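You operate a simulated robot arm through the tools that you are given. There is no shell and no other tool. Be economical: measure what you need, move in short steps, check, and stop when the job is done.

Carry out the task below with a simulated robot arm. There is one attempt and no reset: what you move stays moved.

TASK
Put the yellow plug on the green saucer.

Only the result counts: the job must be done as asked and must still hold three seconds after the hand-in. Knocking over, shifting, dropping, spilling or breaking anything else fails it.

THE ROBOT
A 7-joint arm with a two-finger parallel gripper, fixed in place. Base frame: the origin is at the foot of the arm, x ahead of it, y to its left, z up; the work surface is at about z = 0.739. Units: m, degrees, N and s.
With the tool pointing down near the work surface it reaches from about 0.3 to 0.68 m from the base axis. Its first joint turns from -66.0 to 66.0 degrees. Payload 1.57 kg.
Tool frame: the origin (TCP) lies between the finger pads and is the grasp point; the fingertips stand 0.03 m ahead of it; z points along the fingers, y is the line along which they close. Largest opening 0.11 m; finger width 0.024, thickness 0.012; the body of the gripper, 0.048 by 0.112 m, starts 0.078 m behind the TCP.
Orientation is that of the tool frame in the base frame, as a unit quaternion [x, y, z, w]. With the fingers straight down and closing along the base's y, the tool's x points along the base's -x, its y along +y and its z along -z.

THE INTERFACE
- The arm moves only by the tool send_rows. Its argument "deltas" is a list of rows, each an object of numbers (a shift or turn left out is 0, a gripper value left out holds the last): "tx", "ty", "tz": the shift along the tool's x, y, z in units of 150 mm (1.0 is 150 mm); "rx", "ry", "rz": the turn, a rotation vector about the tool's x, y, z in units of 90 degrees (1.0 is 90 degrees); "hand": the finger opening in m, from 0 to 0.11. In form: [{"tx": .., "ty": .., "tz": .., "rx": .., "ry": .., "rz": .., "hand": ..}, ...]. A call has 1 to 20 rows; each row is the pose to reach, as a shift and turn from the pose commanded when the call began, along the tool's axes at that moment. A call with a number of a shift or a turn outside -1 to 1 is refused whole. A row lasts 0.2 s, in which the tool goes at most 0.05 m and 8.6 degrees; a call with a longer step from one row to the next is refused whole, and so is a gripper value outside its range. A pose out of reach is approached as far as the arm can. The call stops where the force on the tool passes 40 N (or 10 N more than at its start, if that is more) or the arm is blocked; 0.2 s more then pass. The fingers move at their own pace (about 0.108 m/s each) and stop on an object; they squeeze with about 31 N. The grip force told is the motor's: it shows also when the fingers shut on nothing. Time passes only in rows, and 0.2 s behind the last, so rows that repeat a pose let the fingers close. It gives the time, the measured TCP pose, the force on the tool (base axes), the opening and the grip force at its end, in the units of the frame above (readings bear some noise), and new pictures: "show" is both (left out), scene, wrist or none.
- Cameras (640 x 400 px; columns grow to the right, rows downward): "scene" is fixed at [0.1392, -0.3769, 1.4037]; the picture's right is [0.95, -0.32, 0.00], its down [-0.18, -0.54, -0.82] and it looks along [0.26, 0.78, -0.57] (base axes); focal length 323 px, centre (320, 200). "wrist" rides on the gripper at [0.07, 0.016, -0.141] in the tool frame; the picture's right is [-0.23, 0.97, 0.00], its down [-0.86, -0.20, -0.48] and it looks along [-0.47, -0.11, 0.88] (tool axes); focal length 222 px, centre (320, 200). There is no depth. A picture from a camera that has moved, and an enlarged one, comes with that camera's place and axes in the base frame and with its lens.
- enlarge(camera, box): a new picture of the part [left, top, right, bottom] of that camera's present view, enlarged. It takes no simulated time.
- finish_job(): hands the job in; it is judged then, once.

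Work in short steps. Places have to be worked out from the pictures, the camera data and where the tool is seen: move nearer, look again, correct. Check each grasp and each placing, and mend what went wrong. You have 90 turns and 170 pictures in all, those below and enlarged ones among them. Open the gripper and draw the arm clear of the work before you hand the job in, unless the task says otherwise; then end with one line.

The tools are called as name(argument=value, ...) on one line, values as JSON. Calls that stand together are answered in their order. send_rows: Moves the arm, as the interface text tells. Its arguments: {"type":"object","properties":{"deltas":{"type":"array"},"show":{"type":"string","enum":["both","scene","wrist","none"]}},"required":["deltas"]} The other tools are called the same way: enlarge (camera, box) takes an enlarged picture of a part of a camera's view; finish_job () hands the job in.

At the start:

```text
clock: 0.0
tcp_pos: [0.3098, 0.1551, 1.0412]
orientation: [-0.001, 1.0, 0.0, -0.001]
force: [-0.8, 0.5, 0.2]
opening: 0.1103
gripper_force: 0.1
```

scene: 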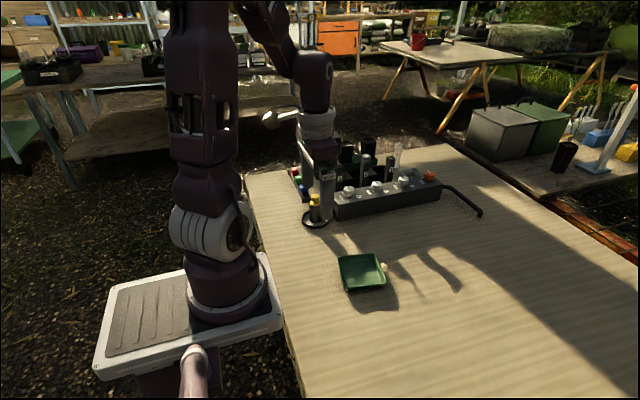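
wrist: 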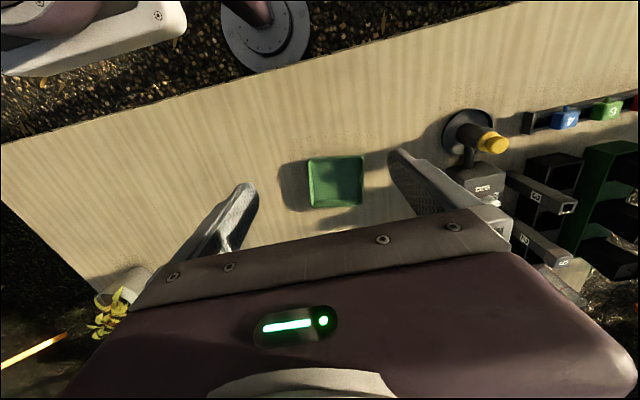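

Let me look at details of both views first.

enlarge(camera="scene", box=[280, 130, 480, 300])

enlarge(camera="wrist", box=[400, 80, 640, 280])

```text
2.35 times, centred on (380, 215) of scene
camera zoom: at [0.1392, -0.3769, 1.4037], right [0.95, -0.32, 0.0], down [-0.18, -0.54, -0.82], along [0.26, 0.78, -0.57], focal length 760 px, centre (179, 165)
```

zoom: 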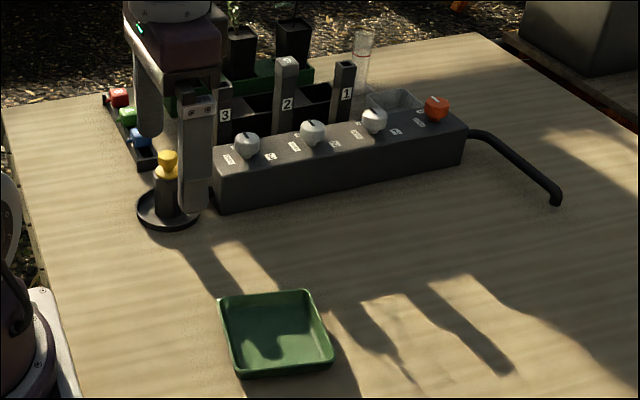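

```text
2.00 times, centred on (520, 180) of wrist
camera zoom: at [0.2418, 0.1714, 1.181], right [0.23, 0.97, 0.0], down [0.86, -0.2, 0.48], along [0.47, -0.11, -0.88], focal length 444 px, centre (-80, 240)
```

zoom: 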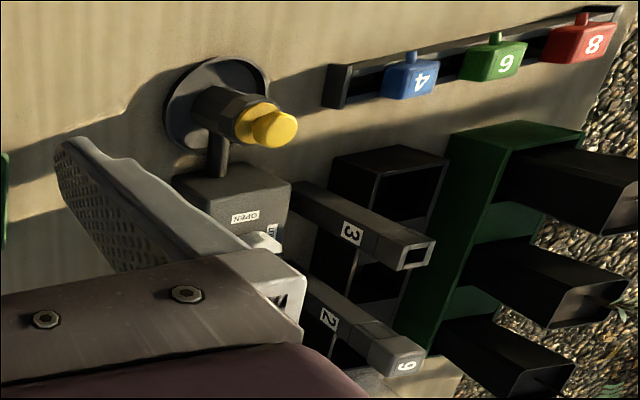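

The plug stands at about (0.395, 0.424), with its top near z 0.83, in a black holder. The saucer is at about (0.437, 0.160). I'm moving high above the plug for a closer look, first half now.

send_rows(deltas=[{"tx": -0.07, "ty": 0.22}, {"tx": -0.14, "ty": 0.45}, {"tx": -0.21, "ty": 0.68}, {"tx": -0.28, "ty": 0.9}], show="none")

send_rows(deltas=[{"tx": -0.07, "ty": 0.22, "tz": 0.1}, {"tx": -0.14, "ty": 0.45, "tz": 0.2}, {"tx": -0.21, "ty": 0.68, "tz": 0.3}, {"tx": -0.28, "ty": 0.89, "tz": 0.4}, {"tx": -0.28, "ty": 0.89, "tz": 0.4}])

```text
clock: 1.0
tcp_pos: [0.3512, 0.2904, 1.0391]
orientation: [0.0, 1.0, 0.0, -0.001]
force: [-0.5, 0.5, 0.6]
opening: 0.1102
gripper_force: 0.1
```

```text
clock: 2.2
tcp_pos: [0.3939, 0.4247, 0.9829]
orientation: [0.0, 1.0, 0.0, 0.0]
force: [0.1, 0.2, 0.3]
opening: 0.11
gripper_force: 0.0
camera wrist: at [0.3255, 0.441, 1.1228], right [0.23, 0.97, 0.0], down [0.85, -0.2, 0.48], along [0.47, -0.11, -0.88], focal length 222 px, centre (320, 200)
```

scene: 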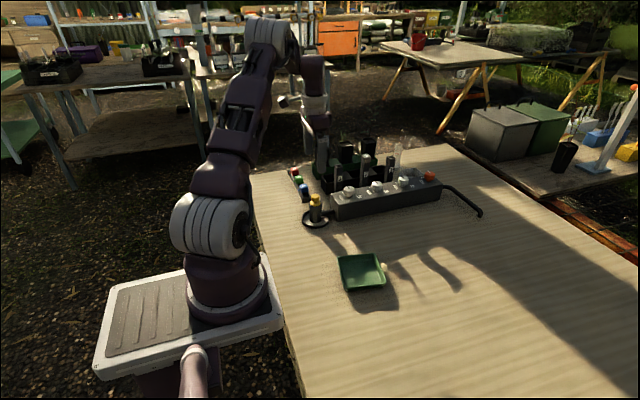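
wrist: 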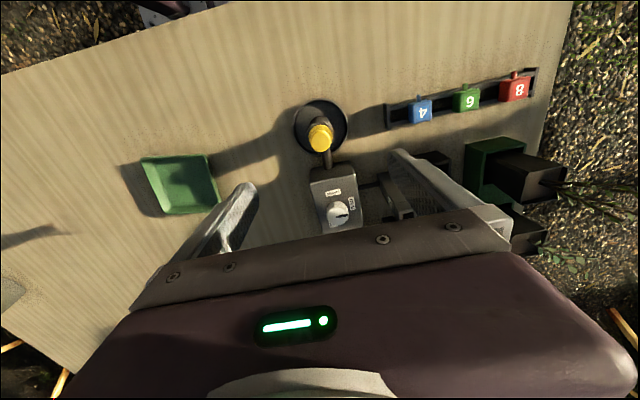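

The plug is now in clear view. I'm enlarging both views to refine its position and shape.

enlarge(camera="wrist", box=[270, 90, 370, 240])

enlarge(camera="scene", box=[290, 175, 370, 235])

```text
2.67 times, centred on (320, 165) of wrist
camera zoom: at [0.3255, 0.441, 1.1228], right [0.23, 0.97, 0.0], down [0.85, -0.2, 0.48], along [0.47, -0.11, -0.88], focal length 592 px, centre (320, 293)
```

zoom: 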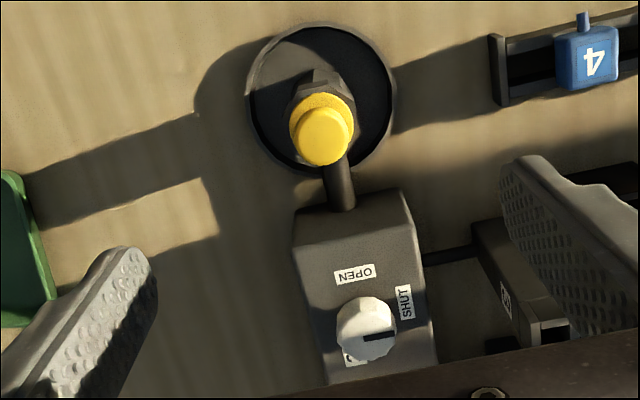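

```text
6.67 times, centred on (330, 205) of scene
camera zoom: at [0.1392, -0.3769, 1.4037], right [0.95, -0.32, 0.0], down [-0.18, -0.54, -0.82], along [0.26, 0.78, -0.57], focal length 2155 px, centre (253, 167)
```

zoom: 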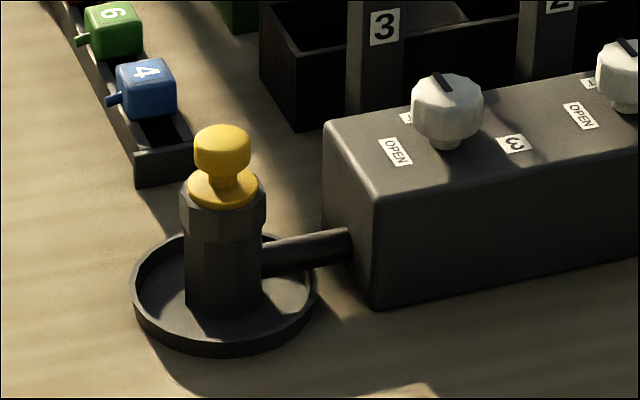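

The plug seals an outlet of a valve manifold, so I'm checking the valve states before pulling it.

enlarge(camera="scene", box=[325, 140, 445, 220])

enlarge(camera="wrist", box=[305, 160, 365, 240])

```text
5.00 times, centred on (385, 180) of scene
camera zoom: at [0.1392, -0.3769, 1.4037], right [0.95, -0.32, 0.0], down [-0.18, -0.54, -0.82], along [0.26, 0.78, -0.57], focal length 1616 px, centre (-5, 300)
```

zoom: 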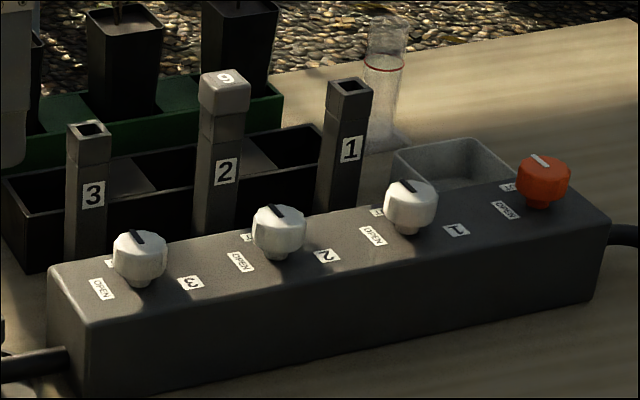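

```text
5.00 times, centred on (335, 200) of wrist
camera zoom: at [0.3255, 0.441, 1.1228], right [0.23, 0.97, 0.0], down [0.85, -0.2, 0.48], along [0.47, -0.11, -0.88], focal length 1111 px, centre (245, 200)
```

zoom: 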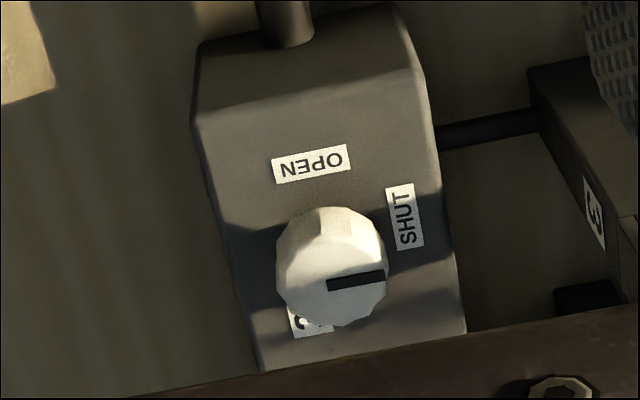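

Valve 3 points at SHUT. I'm checking the red one and the others more closely.

enlarge(camera="scene", box=[410, 160, 450, 190])

enlarge(camera="scene", box=[365, 165, 415, 200])

```text
13.33 times, centred on (430, 175) of scene
camera zoom: at [0.1392, -0.3769, 1.4037], right [0.95, -0.32, 0.0], down [-0.18, -0.54, -0.82], along [0.26, 0.78, -0.57], focal length 4310 px, centre (-1147, 533)
```

zoom: 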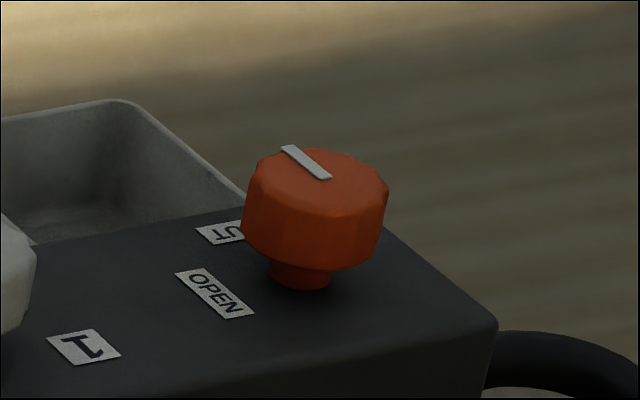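

```text
11.43 times, centred on (390, 182) of scene
camera zoom: at [0.1392, -0.3769, 1.4037], right [0.95, -0.32, 0.0], down [-0.18, -0.54, -0.82], along [0.26, 0.78, -0.57], focal length 3694 px, centre (-480, 400)
```

zoom: 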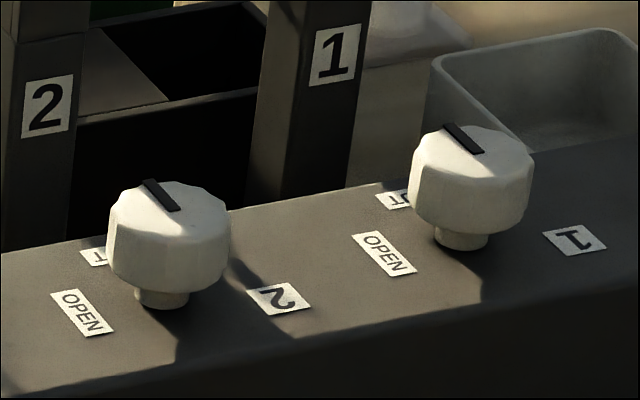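

All valves are shut, so pulling the plug is safe. The knob is about 26 mm wide at (0.394, 0.4255), z ≈ 0.82–0.84. I'm descending partway with a narrower opening.

send_rows(deltas=[{"tz": 0.2, "hand": 0.07}, {"tz": 0.4}, {"tz": 0.6, "ty": 0.005}, {"tz": 0.7, "ty": 0.005}, {"tz": 0.7, "ty": 0.005}])

enlarge(camera="scene", box=[290, 175, 370, 235])

enlarge(camera="wrist", box=[220, 80, 420, 240])

```text
clock: 3.4
tcp_pos: [0.3938, 0.4249, 0.8756]
orientation: [0.001, 1.0, -0.001, -0.001]
force: [1.7, -0.3, 0.2]
opening: 0.07
gripper_force: 0.1
camera wrist: at [0.3242, 0.441, 1.0159], right [0.23, 0.97, 0.0], down [0.86, -0.2, 0.48], along [0.47, -0.11, -0.88], focal length 222 px, centre (320, 200)
```

scene: 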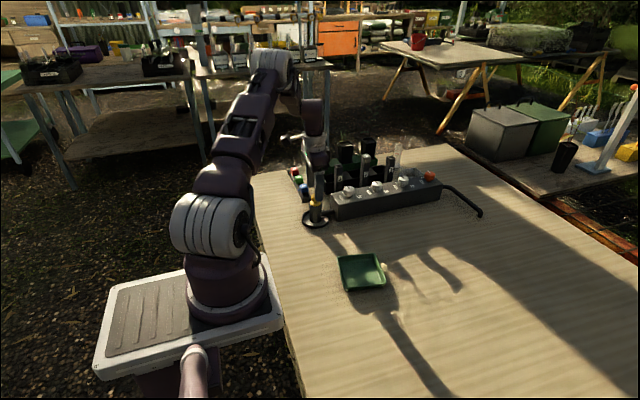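
wrist: 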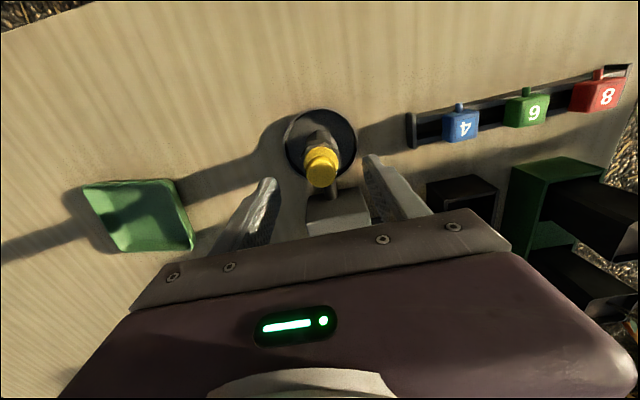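

```text
6.67 times, centred on (330, 205) of scene
camera zoom: at [0.1392, -0.3769, 1.4037], right [0.95, -0.32, 0.0], down [-0.18, -0.54, -0.82], along [0.26, 0.78, -0.57], focal length 2155 px, centre (253, 167)
```

zoom: 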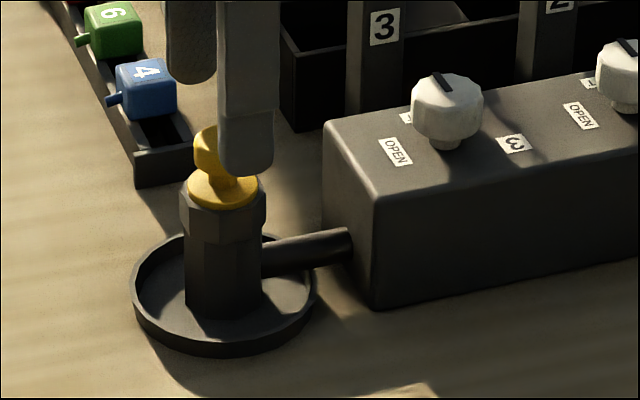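

```text
2.50 times, centred on (320, 160) of wrist
camera zoom: at [0.3242, 0.441, 1.0159], right [0.23, 0.97, 0.0], down [0.86, -0.2, 0.48], along [0.47, -0.11, -0.88], focal length 555 px, centre (320, 300)
```

zoom: 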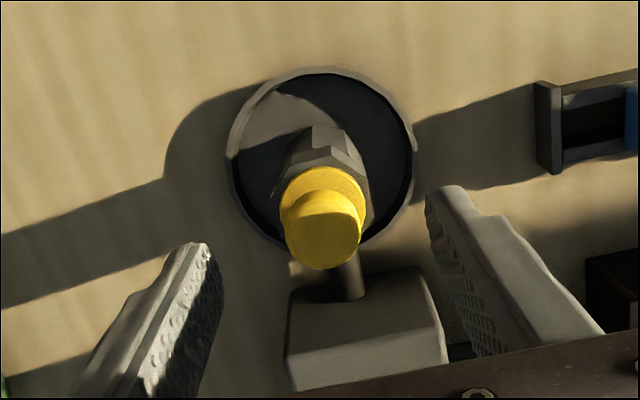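

Both views agree on the plug at about (0.395, 0.425), which is centred between the fingers. I'm descending to z ≈ 0.844 and closing.

send_rows(deltas=[{"tz": 0.1, "tx": -0.007}, {"tz": 0.19, "tx": -0.007}, {"tz": 0.19, "tx": -0.007}], show="none")

enlarge(camera="scene", box=[290, 175, 370, 235])

enlarge(camera="wrist", box=[220, 80, 420, 240])

```text
clock: 4.2
tcp_pos: [0.3951, 0.4231, 0.8471]
orientation: [0.0, 1.0, 0.0, 0.0]
force: [-0.5, -0.5, 0.0]
opening: 0.07
gripper_force: 0.0
```

```text
6.67 times, centred on (330, 205) of scene
camera zoom: at [0.1392, -0.3769, 1.4037], right [0.95, -0.32, 0.0], down [-0.18, -0.54, -0.82], along [0.26, 0.78, -0.57], focal length 2155 px, centre (253, 167)
```

zoom: 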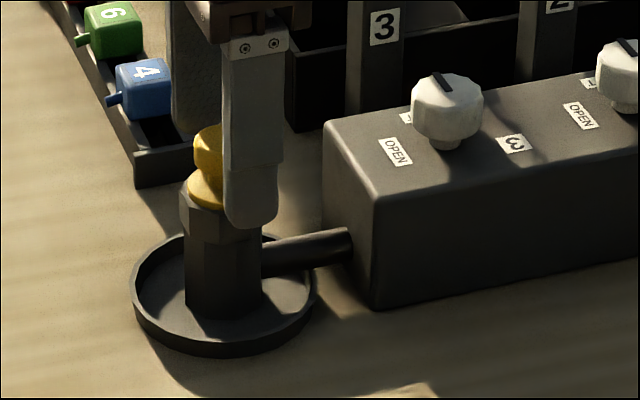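

```text
2.50 times, centred on (320, 160) of wrist
camera zoom: at [0.326, 0.4398, 0.9872], right [0.23, 0.97, 0.0], down [0.86, -0.2, 0.48], along [0.47, -0.11, -0.88], focal length 555 px, centre (320, 300)
```

zoom: 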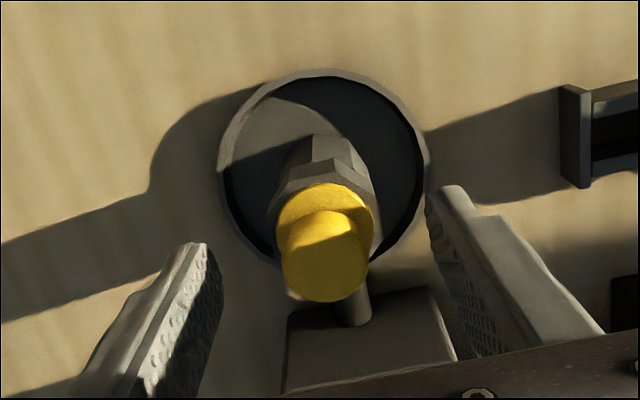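

Fingertips are at about z 0.815, beside the knob and above the socket top (~0.80). I'm lowering 3 mm and closing.

send_rows(deltas=[{"tz": 0.02, "ty": 0.008}, {"tz": 0.02, "ty": 0.008, "hand": 0.045}, {"tz": 0.02, "ty": 0.008, "hand": 0.0}, {"tz": 0.02, "ty": 0.008}, {"tz": 0.02, "ty": 0.008}], show="wrist")

enlarge(camera="scene", box=[290, 175, 370, 235])

```text
clock: 5.4
tcp_pos: [0.3948, 0.4239, 0.8449]
orientation: [0.0, 1.0, 0.001, -0.001]
force: [-0.6, 0.5, 1.5]
opening: 0.0255
gripper_force: 30.6
camera wrist: at [0.3264, 0.4411, 0.9842], right [0.23, 0.97, 0.0], down [0.86, -0.2, 0.48], along [0.47, -0.11, -0.88], focal length 222 px, centre (320, 200)
```

wrist: 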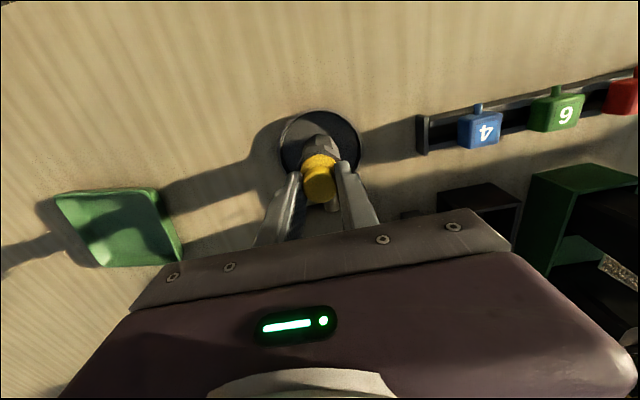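

```text
6.67 times, centred on (330, 205) of scene
camera zoom: at [0.1391, -0.3769, 1.4037], right [0.95, -0.32, 0.0], down [-0.18, -0.54, -0.82], along [0.26, 0.78, -0.57], focal length 2155 px, centre (253, 167)
```

zoom: 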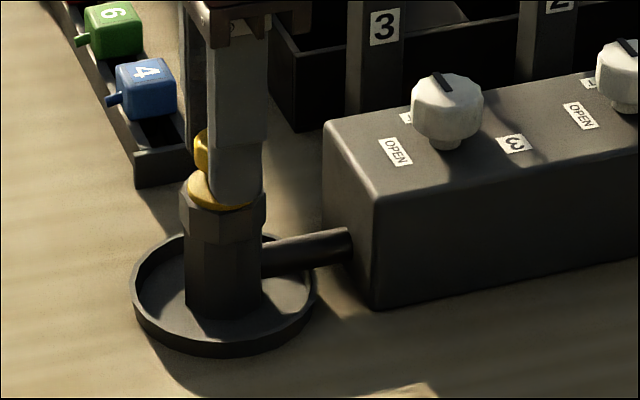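

The knob is gripped at 25.5 mm opening. I'm lifting slowly and straight up.

send_rows(deltas=[{"tz": -0.05}, {"tz": -0.1}, {"tz": -0.15}, {"tz": -0.22}, {"tz": -0.3}, {"tz": -0.3}], show="wrist")

enlarge(camera="scene", box=[290, 155, 370, 235])

```text
clock: 6.8
tcp_pos: [0.3957, 0.4248, 0.8898]
orientation: [0.0, 1.0, 0.0, 0.0]
force: [0.5, 1.0, 0.1]
opening: 0.0
gripper_force: 21.6
camera wrist: at [0.3272, 0.4417, 1.0305], right [0.23, 0.97, 0.0], down [0.85, -0.2, 0.48], along [0.47, -0.11, -0.88], focal length 222 px, centre (320, 200)
```

wrist: 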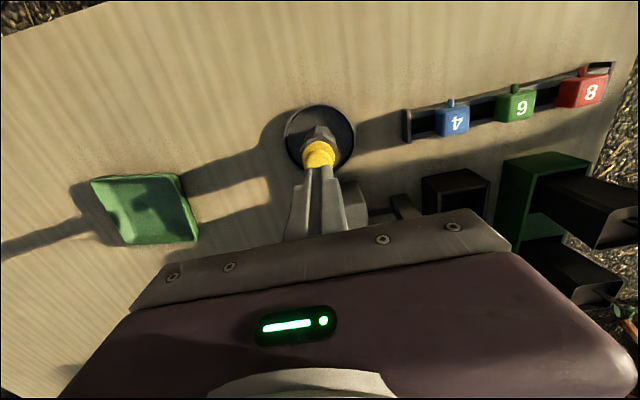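

```text
5.00 times, centred on (330, 195) of scene
camera zoom: at [0.1392, -0.3769, 1.4037], right [0.95, -0.32, 0.0], down [-0.18, -0.54, -0.82], along [0.26, 0.78, -0.57], focal length 1616 px, centre (270, 225)
```

zoom: 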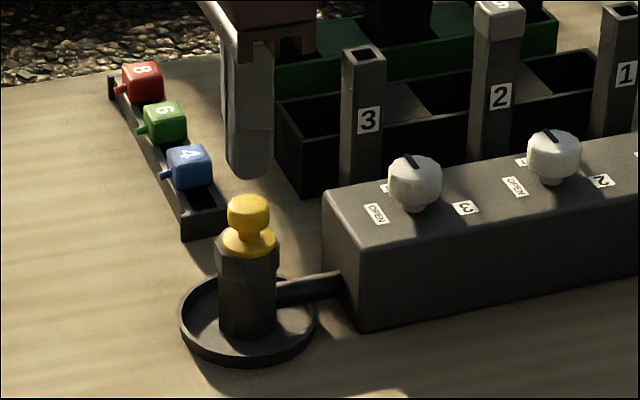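

The fingers slipped off and the plug is still seated. I'm looking closely at the knob's shape to choose a better grip height.

enlarge(camera="scene", box=[300, 188, 332, 212])

enlarge(camera="wrist", box=[270, 90, 370, 240])

```text
16.00 times, centred on (316, 200) of scene
camera zoom: at [0.1392, -0.3769, 1.4037], right [0.95, -0.32, 0.0], down [-0.18, -0.54, -0.82], along [0.26, 0.78, -0.57], focal length 5172 px, centre (384, 200)
```

zoom: 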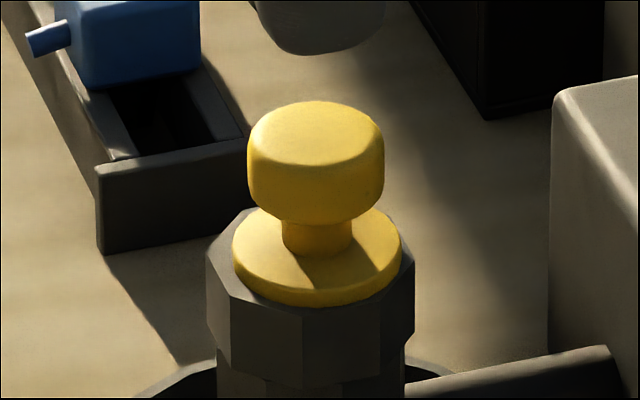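

```text
2.67 times, centred on (320, 165) of wrist
camera zoom: at [0.3272, 0.4417, 1.0305], right [0.23, 0.97, 0.0], down [0.85, -0.2, 0.48], along [0.47, -0.11, -0.88], focal length 592 px, centre (320, 293)
```

zoom: 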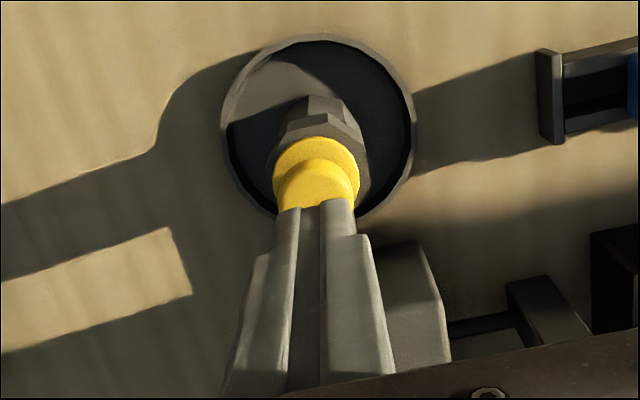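

The knob spans z ≈ 0.822–0.836 with its flange top at about 0.809, so I can grip about 4 mm lower. I'm reopening, descending to z ≈ 0.840 and closing again.

send_rows(deltas=[{"hand": 0.06}, {"hand": 0.06}, {"tz": 0.15}, {"tz": 0.3}, {"tz": 0.333}, {"tz": 0.333, "hand": 0.0}, {"tz": 0.333}, {"tz": 0.333}], show="none")

enlarge(camera="scene", box=[300, 182, 340, 212])

enlarge(camera="wrist", box=[270, 110, 370, 240])

```text
clock: 8.6
tcp_pos: [0.3969, 0.4259, 0.8397]
orientation: [0.0, 1.0, -0.001, 0.0]
force: [-0.3, 0.4, 0.8]
opening: 0.0325
gripper_force: 30.9
```

```text
13.33 times, centred on (320, 197) of scene
camera zoom: at [0.1392, -0.3769, 1.4037], right [0.95, -0.32, 0.0], down [-0.18, -0.54, -0.82], along [0.26, 0.78, -0.57], focal length 4310 px, centre (320, 240)
```

zoom: 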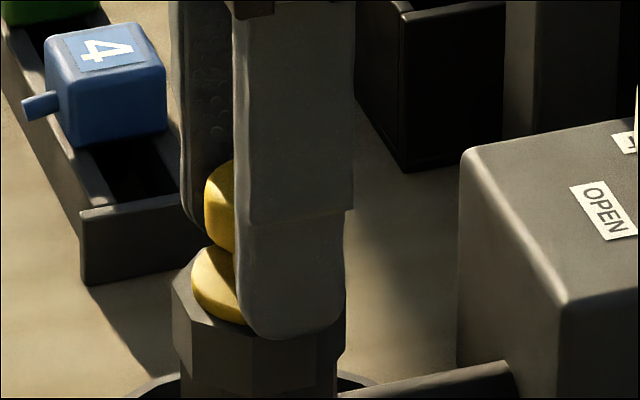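

```text
3.08 times, centred on (320, 175) of wrist
camera zoom: at [0.3268, 0.4415, 0.98], right [0.23, 0.97, 0.0], down [0.86, -0.2, 0.48], along [0.47, -0.11, -0.88], focal length 684 px, centre (320, 277)
```

zoom: 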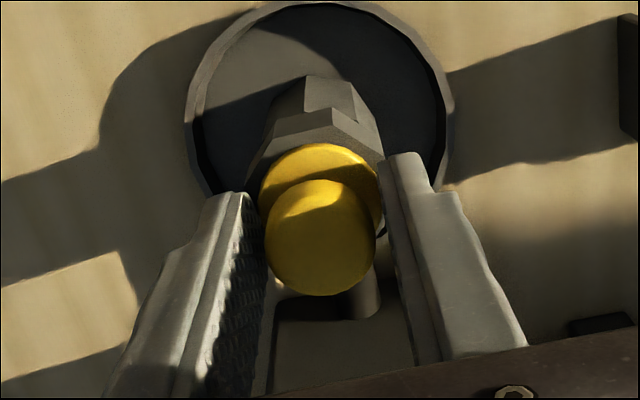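

An opening of 32.5 mm means the tips are on the flange. I'm testing a very slow pull from here and reading the force.

send_rows(deltas=[{"tz": -0.01}, {"tz": -0.02}, {"tz": -0.03}], show="none")

enlarge(camera="scene", box=[300, 182, 340, 212])

```text
clock: 9.4
tcp_pos: [0.3958, 0.4244, 0.8429]
orientation: [0.0, 1.0, -0.001, 0.0]
force: [-0.1, 0.4, -1.6]
opening: 0.0328
gripper_force: 30.7
```

```text
13.33 times, centred on (320, 197) of scene
camera zoom: at [0.1392, -0.3769, 1.4037], right [0.95, -0.32, 0.0], down [-0.18, -0.54, -0.82], along [0.26, 0.78, -0.57], focal length 4310 px, centre (320, 240)
```

zoom: 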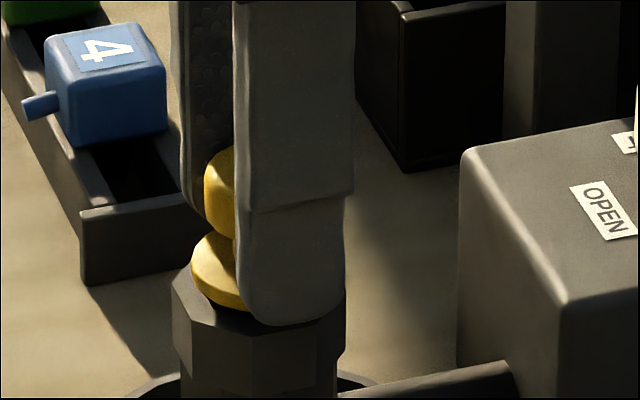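

The plug is rising with the fingers, and the flange has separated from the socket. I'm continuing the slow lift.

send_rows(deltas=[{"tz": -0.02}, {"tz": -0.04}, {"tz": -0.06}, {"tz": -0.08}, {"tz": -0.1}], show="none")

enlarge(camera="scene", box=[300, 182, 340, 212])

```text
clock: 10.6
tcp_pos: [0.3957, 0.4251, 0.8595]
orientation: [0.0, 1.0, -0.001, 0.0]
force: [-0.2, 0.2, 0.0]
opening: 0.0327
gripper_force: 31.4
```

```text
13.33 times, centred on (320, 197) of scene
camera zoom: at [0.1392, -0.3769, 1.4037], right [0.95, -0.32, 0.0], down [-0.18, -0.54, -0.82], along [0.26, 0.78, -0.57], focal length 4310 px, centre (320, 240)
```

zoom: 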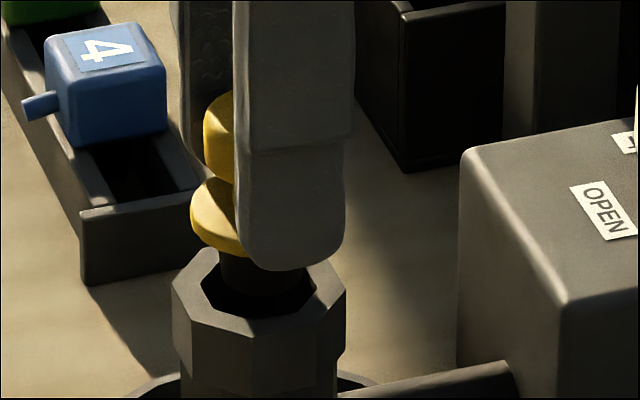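

It's coming out, with a dark stem below the flange. I'm continuing straight up.

send_rows(deltas=[{"tz": -0.04}, {"tz": -0.08}, {"tz": -0.12}, {"tz": -0.18}, {"tz": -0.25}, {"tz": -0.33}, {"tz": -0.42}, {"tz": -0.52}, {"tz": -0.52}])

enlarge(camera="scene", box=[290, 140, 370, 230])

```text
clock: 12.6
tcp_pos: [0.3953, 0.4267, 0.9375]
orientation: [0.0, 1.0, -0.001, 0.0]
force: [0.3, 0.1, -0.9]
opening: 0.0325
gripper_force: 30.9
camera wrist: at [0.3263, 0.4428, 1.0776], right [0.23, 0.97, 0.0], down [0.86, -0.2, 0.48], along [0.47, -0.11, -0.88], focal length 222 px, centre (320, 200)
```

scene: 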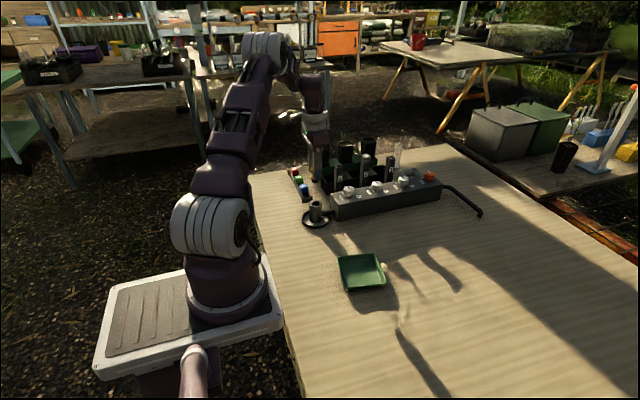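
wrist: 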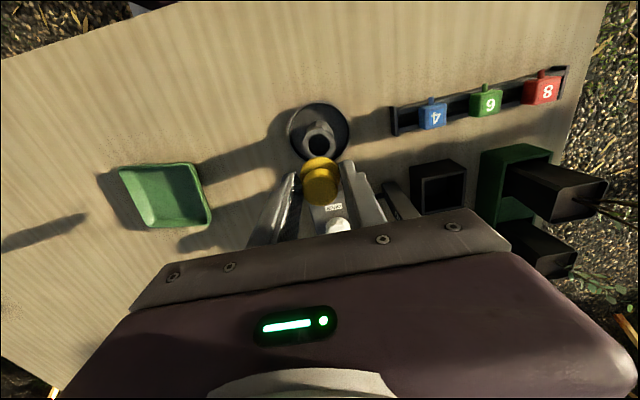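

```text
4.44 times, centred on (330, 185) of scene
camera zoom: at [0.1392, -0.3769, 1.4037], right [0.95, -0.32, 0.0], down [-0.18, -0.54, -0.82], along [0.26, 0.78, -0.57], focal length 1437 px, centre (276, 267)
```

zoom: 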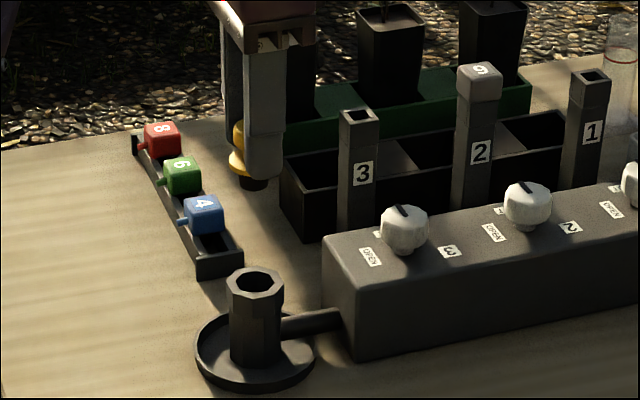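

The plug is free and nothing spilled. I'm carrying it over to the saucer at height.

send_rows(deltas=[{"tx": -0.01, "ty": -0.08}, {"tx": -0.04, "ty": -0.23}, {"tx": -0.07, "ty": -0.4}, {"tx": -0.1, "ty": -0.57}, {"tx": -0.12, "ty": -0.74}, {"tx": -0.14, "ty": -0.889}], show="none")

send_rows(deltas=[{"tx": -0.02, "ty": -0.15}, {"tx": -0.05, "ty": -0.32}, {"tx": -0.08, "ty": -0.5}, {"tx": -0.1, "ty": -0.67}, {"tx": -0.13, "ty": -0.82}, {"tx": -0.14, "ty": -0.889}, {"tx": -0.14, "ty": -0.889}])

enlarge(camera="scene", box=[310, 170, 430, 310])

```text
clock: 14.0
tcp_pos: [0.4168, 0.2933, 0.935]
orientation: [0.0, 1.0, 0.0, 0.0]
force: [0.2, -0.1, -0.4]
opening: 0.0324
gripper_force: 30.5
```

```text
clock: 15.6
tcp_pos: [0.4378, 0.1573, 0.938]
orientation: [0.0, 1.0, 0.0, 0.0]
force: [0.3, -0.5, -0.2]
opening: 0.0326
gripper_force: 31.2
camera wrist: at [0.3693, 0.1742, 1.0782], right [0.23, 0.97, 0.0], down [0.86, -0.2, 0.48], along [0.47, -0.11, -0.88], focal length 222 px, centre (320, 200)
```

scene: 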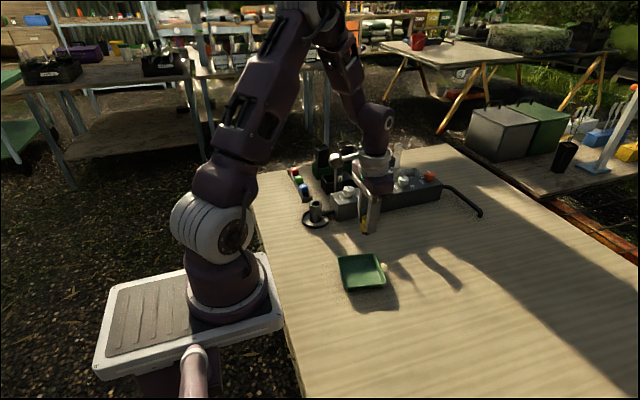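
wrist: 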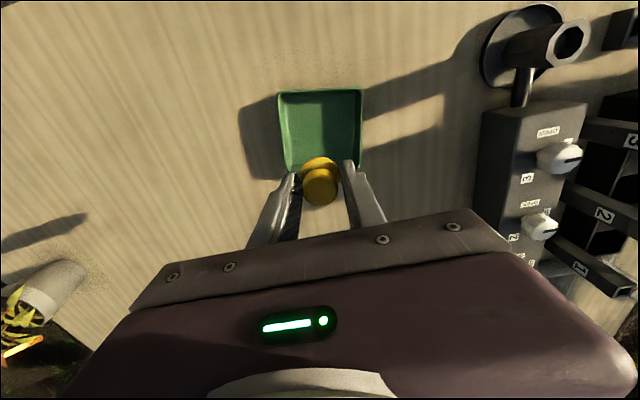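

```text
2.86 times, centred on (370, 240) of scene
camera zoom: at [0.1392, -0.3769, 1.4037], right [0.95, -0.32, 0.0], down [-0.18, -0.54, -0.82], along [0.26, 0.78, -0.57], focal length 924 px, centre (177, 86)
```

zoom: 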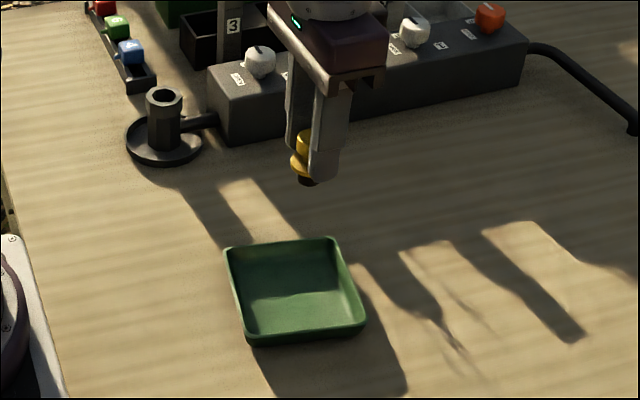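

The plug is over the saucer, whose centre I put at about (0.437, 0.163). I'm lowering to just above it.

send_rows(deltas=[{"tz": 0.15, "ty": 0.02}, {"tz": 0.32, "ty": 0.035}, {"tz": 0.49, "ty": 0.035}, {"tz": 0.65, "ty": 0.035}, {"tz": 0.76, "ty": 0.035}, {"tz": 0.82, "ty": 0.035}, {"tz": 0.82, "ty": 0.035}], show="wrist")

enlarge(camera="scene", box=[325, 225, 405, 295])

```text
clock: 17.2
tcp_pos: [0.4374, 0.165, 0.8124]
orientation: [0.001, 1.0, 0.0, 0.0]
force: [-0.2, 0.8, 0.0]
opening: 0.0327
gripper_force: 30.9
camera wrist: at [0.3682, 0.1811, 0.9538], right [0.23, 0.97, 0.0], down [0.86, -0.2, 0.48], along [0.47, -0.11, -0.88], focal length 222 px, centre (320, 200)
```

wrist: 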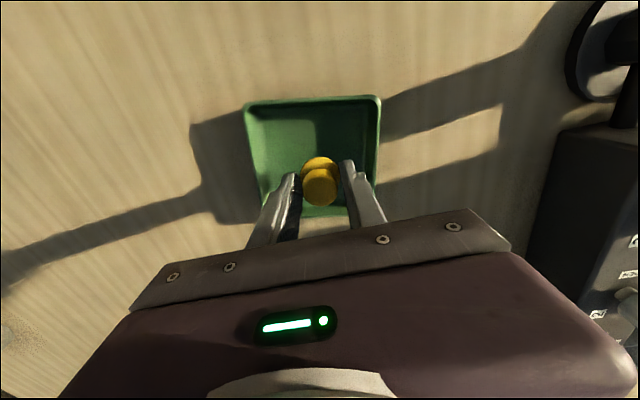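

```text
5.71 times, centred on (365, 260) of scene
camera zoom: at [0.1392, -0.3769, 1.4037], right [0.95, -0.32, 0.0], down [-0.18, -0.54, -0.82], along [0.26, 0.78, -0.57], focal length 1847 px, centre (63, -143)
```

zoom: 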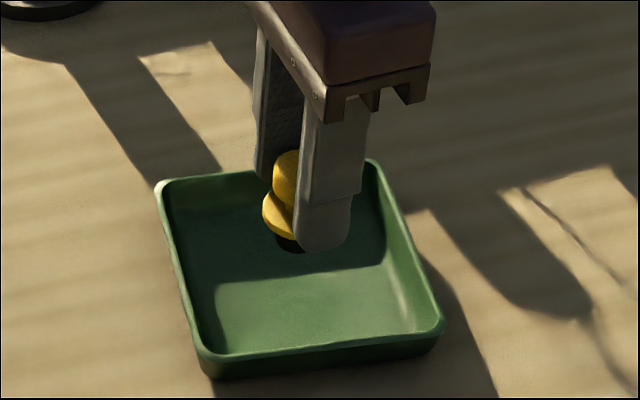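

It's well within the saucer. I'm lowering in small steps and watching the force.

send_rows(deltas=[{"tz": 0.03}, {"tz": 0.06}, {"tz": 0.08}], show="none")

enlarge(camera="scene", box=[345, 235, 385, 270])

```text
clock: 18.0
tcp_pos: [0.4372, 0.1645, 0.8009]
orientation: [0.001, 1.0, 0.0, 0.0]
force: [0.0, -0.3, -0.5]
opening: 0.0326
gripper_force: 31.1
```

```text
11.43 times, centred on (365, 252) of scene
camera zoom: at [0.1392, -0.3769, 1.4037], right [0.95, -0.32, 0.0], down [-0.18, -0.54, -0.82], along [0.26, 0.78, -0.57], focal length 3694 px, centre (-194, -400)
```

zoom: 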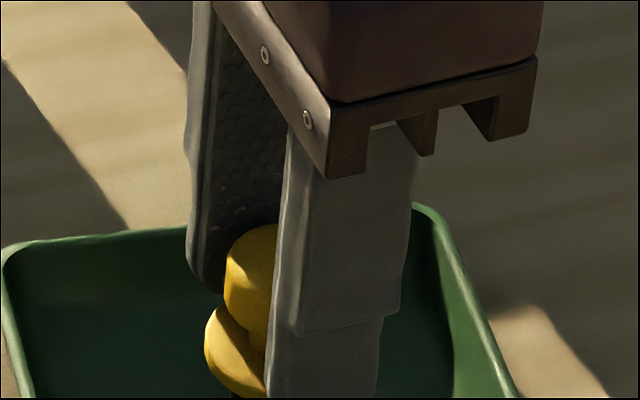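

No contact yet. I'm lowering in further 2 mm steps.

send_rows(deltas=[{"tz": 0.013}, {"tz": 0.027}], show="none")

send_rows(deltas=[{"tz": 0.007}, {"tz": 0.014}], show="none")

enlarge(camera="scene", box=[345, 245, 385, 280])

```text
clock: 18.6
tcp_pos: [0.439, 0.1654, 0.7982]
orientation: [0.0, 1.0, 0.0, 0.0]
force: [-0.8, 0.9, -0.7]
opening: 0.0325
gripper_force: 30.9
```

```text
clock: 19.2
tcp_pos: [0.4373, 0.1643, 0.7956]
orientation: [0.0, 1.0, 0.0, 0.0]
force: [0.4, -0.1, -0.1]
opening: 0.0326
gripper_force: 31.2
```

```text
11.43 times, centred on (365, 262) of scene
camera zoom: at [0.1392, -0.3769, 1.4037], right [0.95, -0.32, 0.0], down [-0.18, -0.54, -0.82], along [0.26, 0.78, -0.57], focal length 3694 px, centre (-194, -514)
```

zoom: 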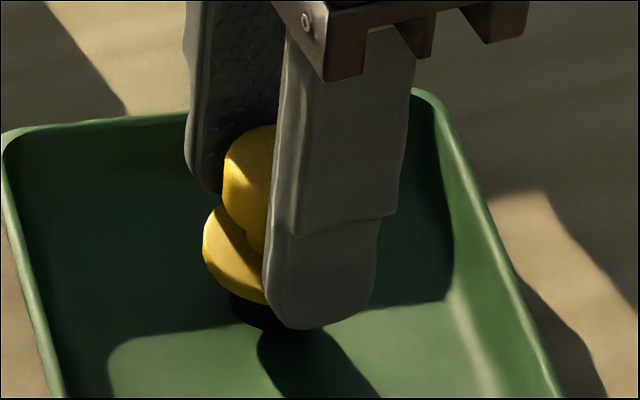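

It's very near contact. I'm continuing in small steps.

send_rows(deltas=[{"tz": 0.007}, {"tz": 0.014}], show="none")

send_rows(deltas=[{"tz": 0.007}, {"tz": 0.014}], show="none")

enlarge(camera="scene", box=[345, 245, 385, 280])

```text
clock: 19.8
tcp_pos: [0.4383, 0.1652, 0.7924]
orientation: [-0.001, 1.0, 0.001, 0.0]
force: [-0.4, -0.1, -0.5]
opening: 0.0325
gripper_force: 30.9
```

```text
clock: 20.4
tcp_pos: [0.4378, 0.1633, 0.7912]
orientation: [0.0, 1.0, 0.0, 0.0]
force: [-2.8, 1.1, 12.0]
opening: 0.0326
gripper_force: 30.4
```

```text
11.43 times, centred on (365, 262) of scene
camera zoom: at [0.139, -0.3769, 1.4037], right [0.95, -0.32, 0.0], down [-0.18, -0.54, -0.82], along [0.26, 0.78, -0.57], focal length 3694 px, centre (-194, -514)
```

zoom: 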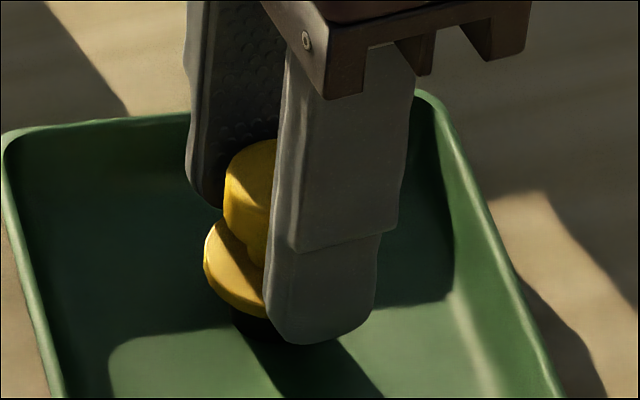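

It has made contact (12 N upward). I'm backing off about 1 mm and opening gently in place.

send_rows(deltas=[{"tz": -0.006}, {"tz": -0.006, "hand": 0.036}, {"tz": -0.006, "hand": 0.042}, {"tz": -0.006, "hand": 0.05}, {"tz": -0.006, "hand": 0.06}, {"tz": -0.006}], show="wrist")

enlarge(camera="scene", box=[335, 235, 395, 295])

```text
clock: 21.8
tcp_pos: [0.4383, 0.1639, 0.7913]
orientation: [-0.001, 1.0, 0.001, 0.0]
force: [-0.7, -0.6, -0.7]
opening: 0.0599
gripper_force: 0.0
camera wrist: at [0.3692, 0.1805, 0.9323], right [0.23, 0.97, 0.0], down [0.86, -0.2, 0.48], along [0.47, -0.11, -0.88], focal length 222 px, centre (320, 200)
```

wrist: 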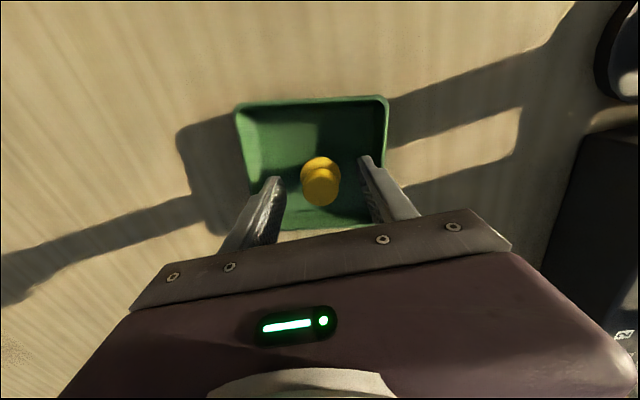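

```text
6.67 times, centred on (365, 265) of scene
camera zoom: at [0.1392, -0.3769, 1.4037], right [0.95, -0.32, 0.0], down [-0.18, -0.54, -0.82], along [0.26, 0.78, -0.57], focal length 2155 px, centre (20, -233)
```

zoom: 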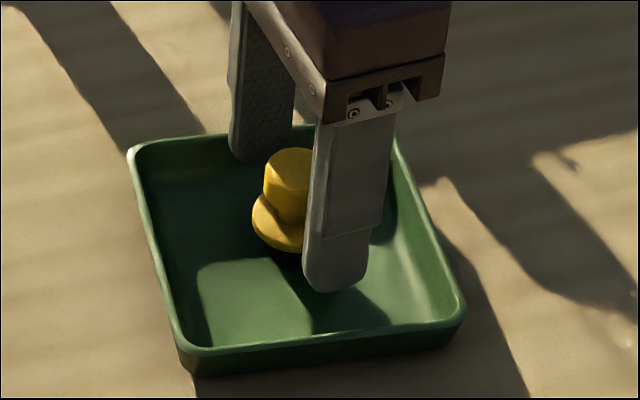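

The plug stands upright on its own. I'm retreating straight up.

send_rows(deltas=[{"tz": -0.05}, {"tz": -0.15}, {"tz": -0.3}, {"tz": -0.5}, {"tz": -0.75}, {"tz": -1.0}, {"tz": -1.0}])

enlarge(camera="scene", box=[290, 140, 450, 300])

```text
clock: 23.4
tcp_pos: [0.4371, 0.1647, 0.9426]
orientation: [-0.001, 1.0, -0.001, 0.0]
force: [0.4, -0.5, -0.1]
opening: 0.0601
gripper_force: 0.0
camera wrist: at [0.3681, 0.1806, 1.0822], right [0.23, 0.97, 0.0], down [0.86, -0.2, 0.48], along [0.47, -0.11, -0.88], focal length 222 px, centre (320, 200)
```

scene: 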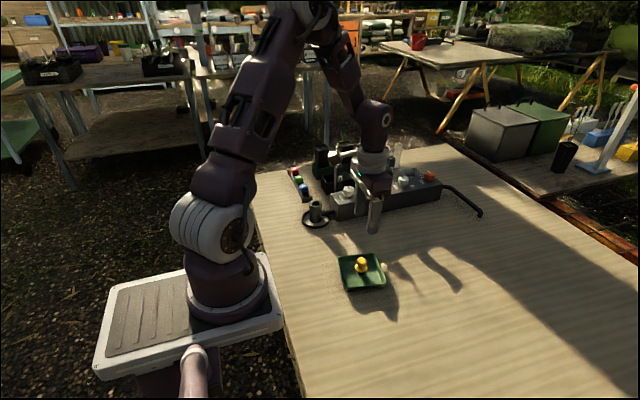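
wrist: 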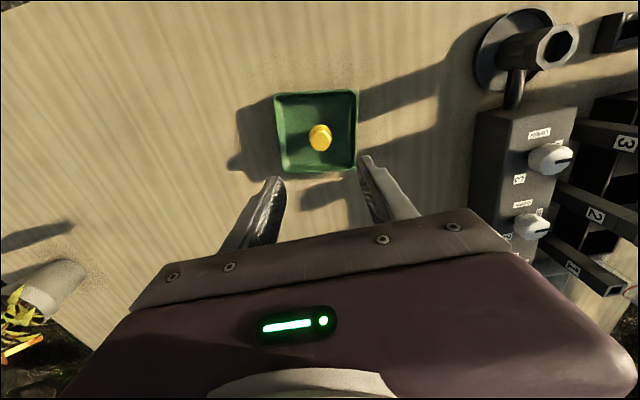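

```text
2.50 times, centred on (370, 220) of scene
camera zoom: at [0.1391, -0.3769, 1.4037], right [0.95, -0.32, 0.0], down [-0.18, -0.54, -0.82], along [0.26, 0.78, -0.57], focal length 808 px, centre (195, 150)
```

zoom: 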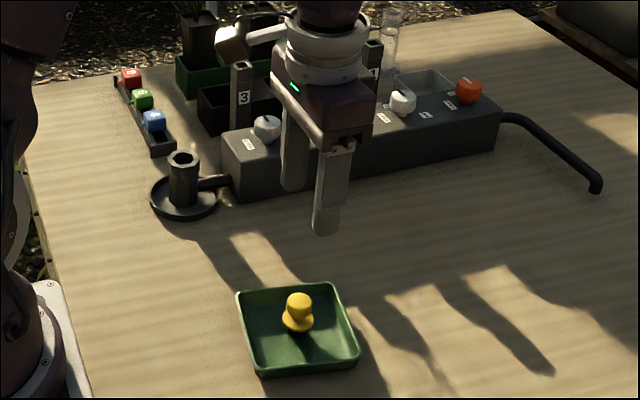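

The plug stands in the middle of the saucer, the arm is clear, and nothing else has moved. I'm handing in.

finish_job()

```text
The job is handed in.
```

The yellow plug is standing upright in the middle of the green saucer; nothing else was shifted or spilled, and the arm is clear with the gripper open.
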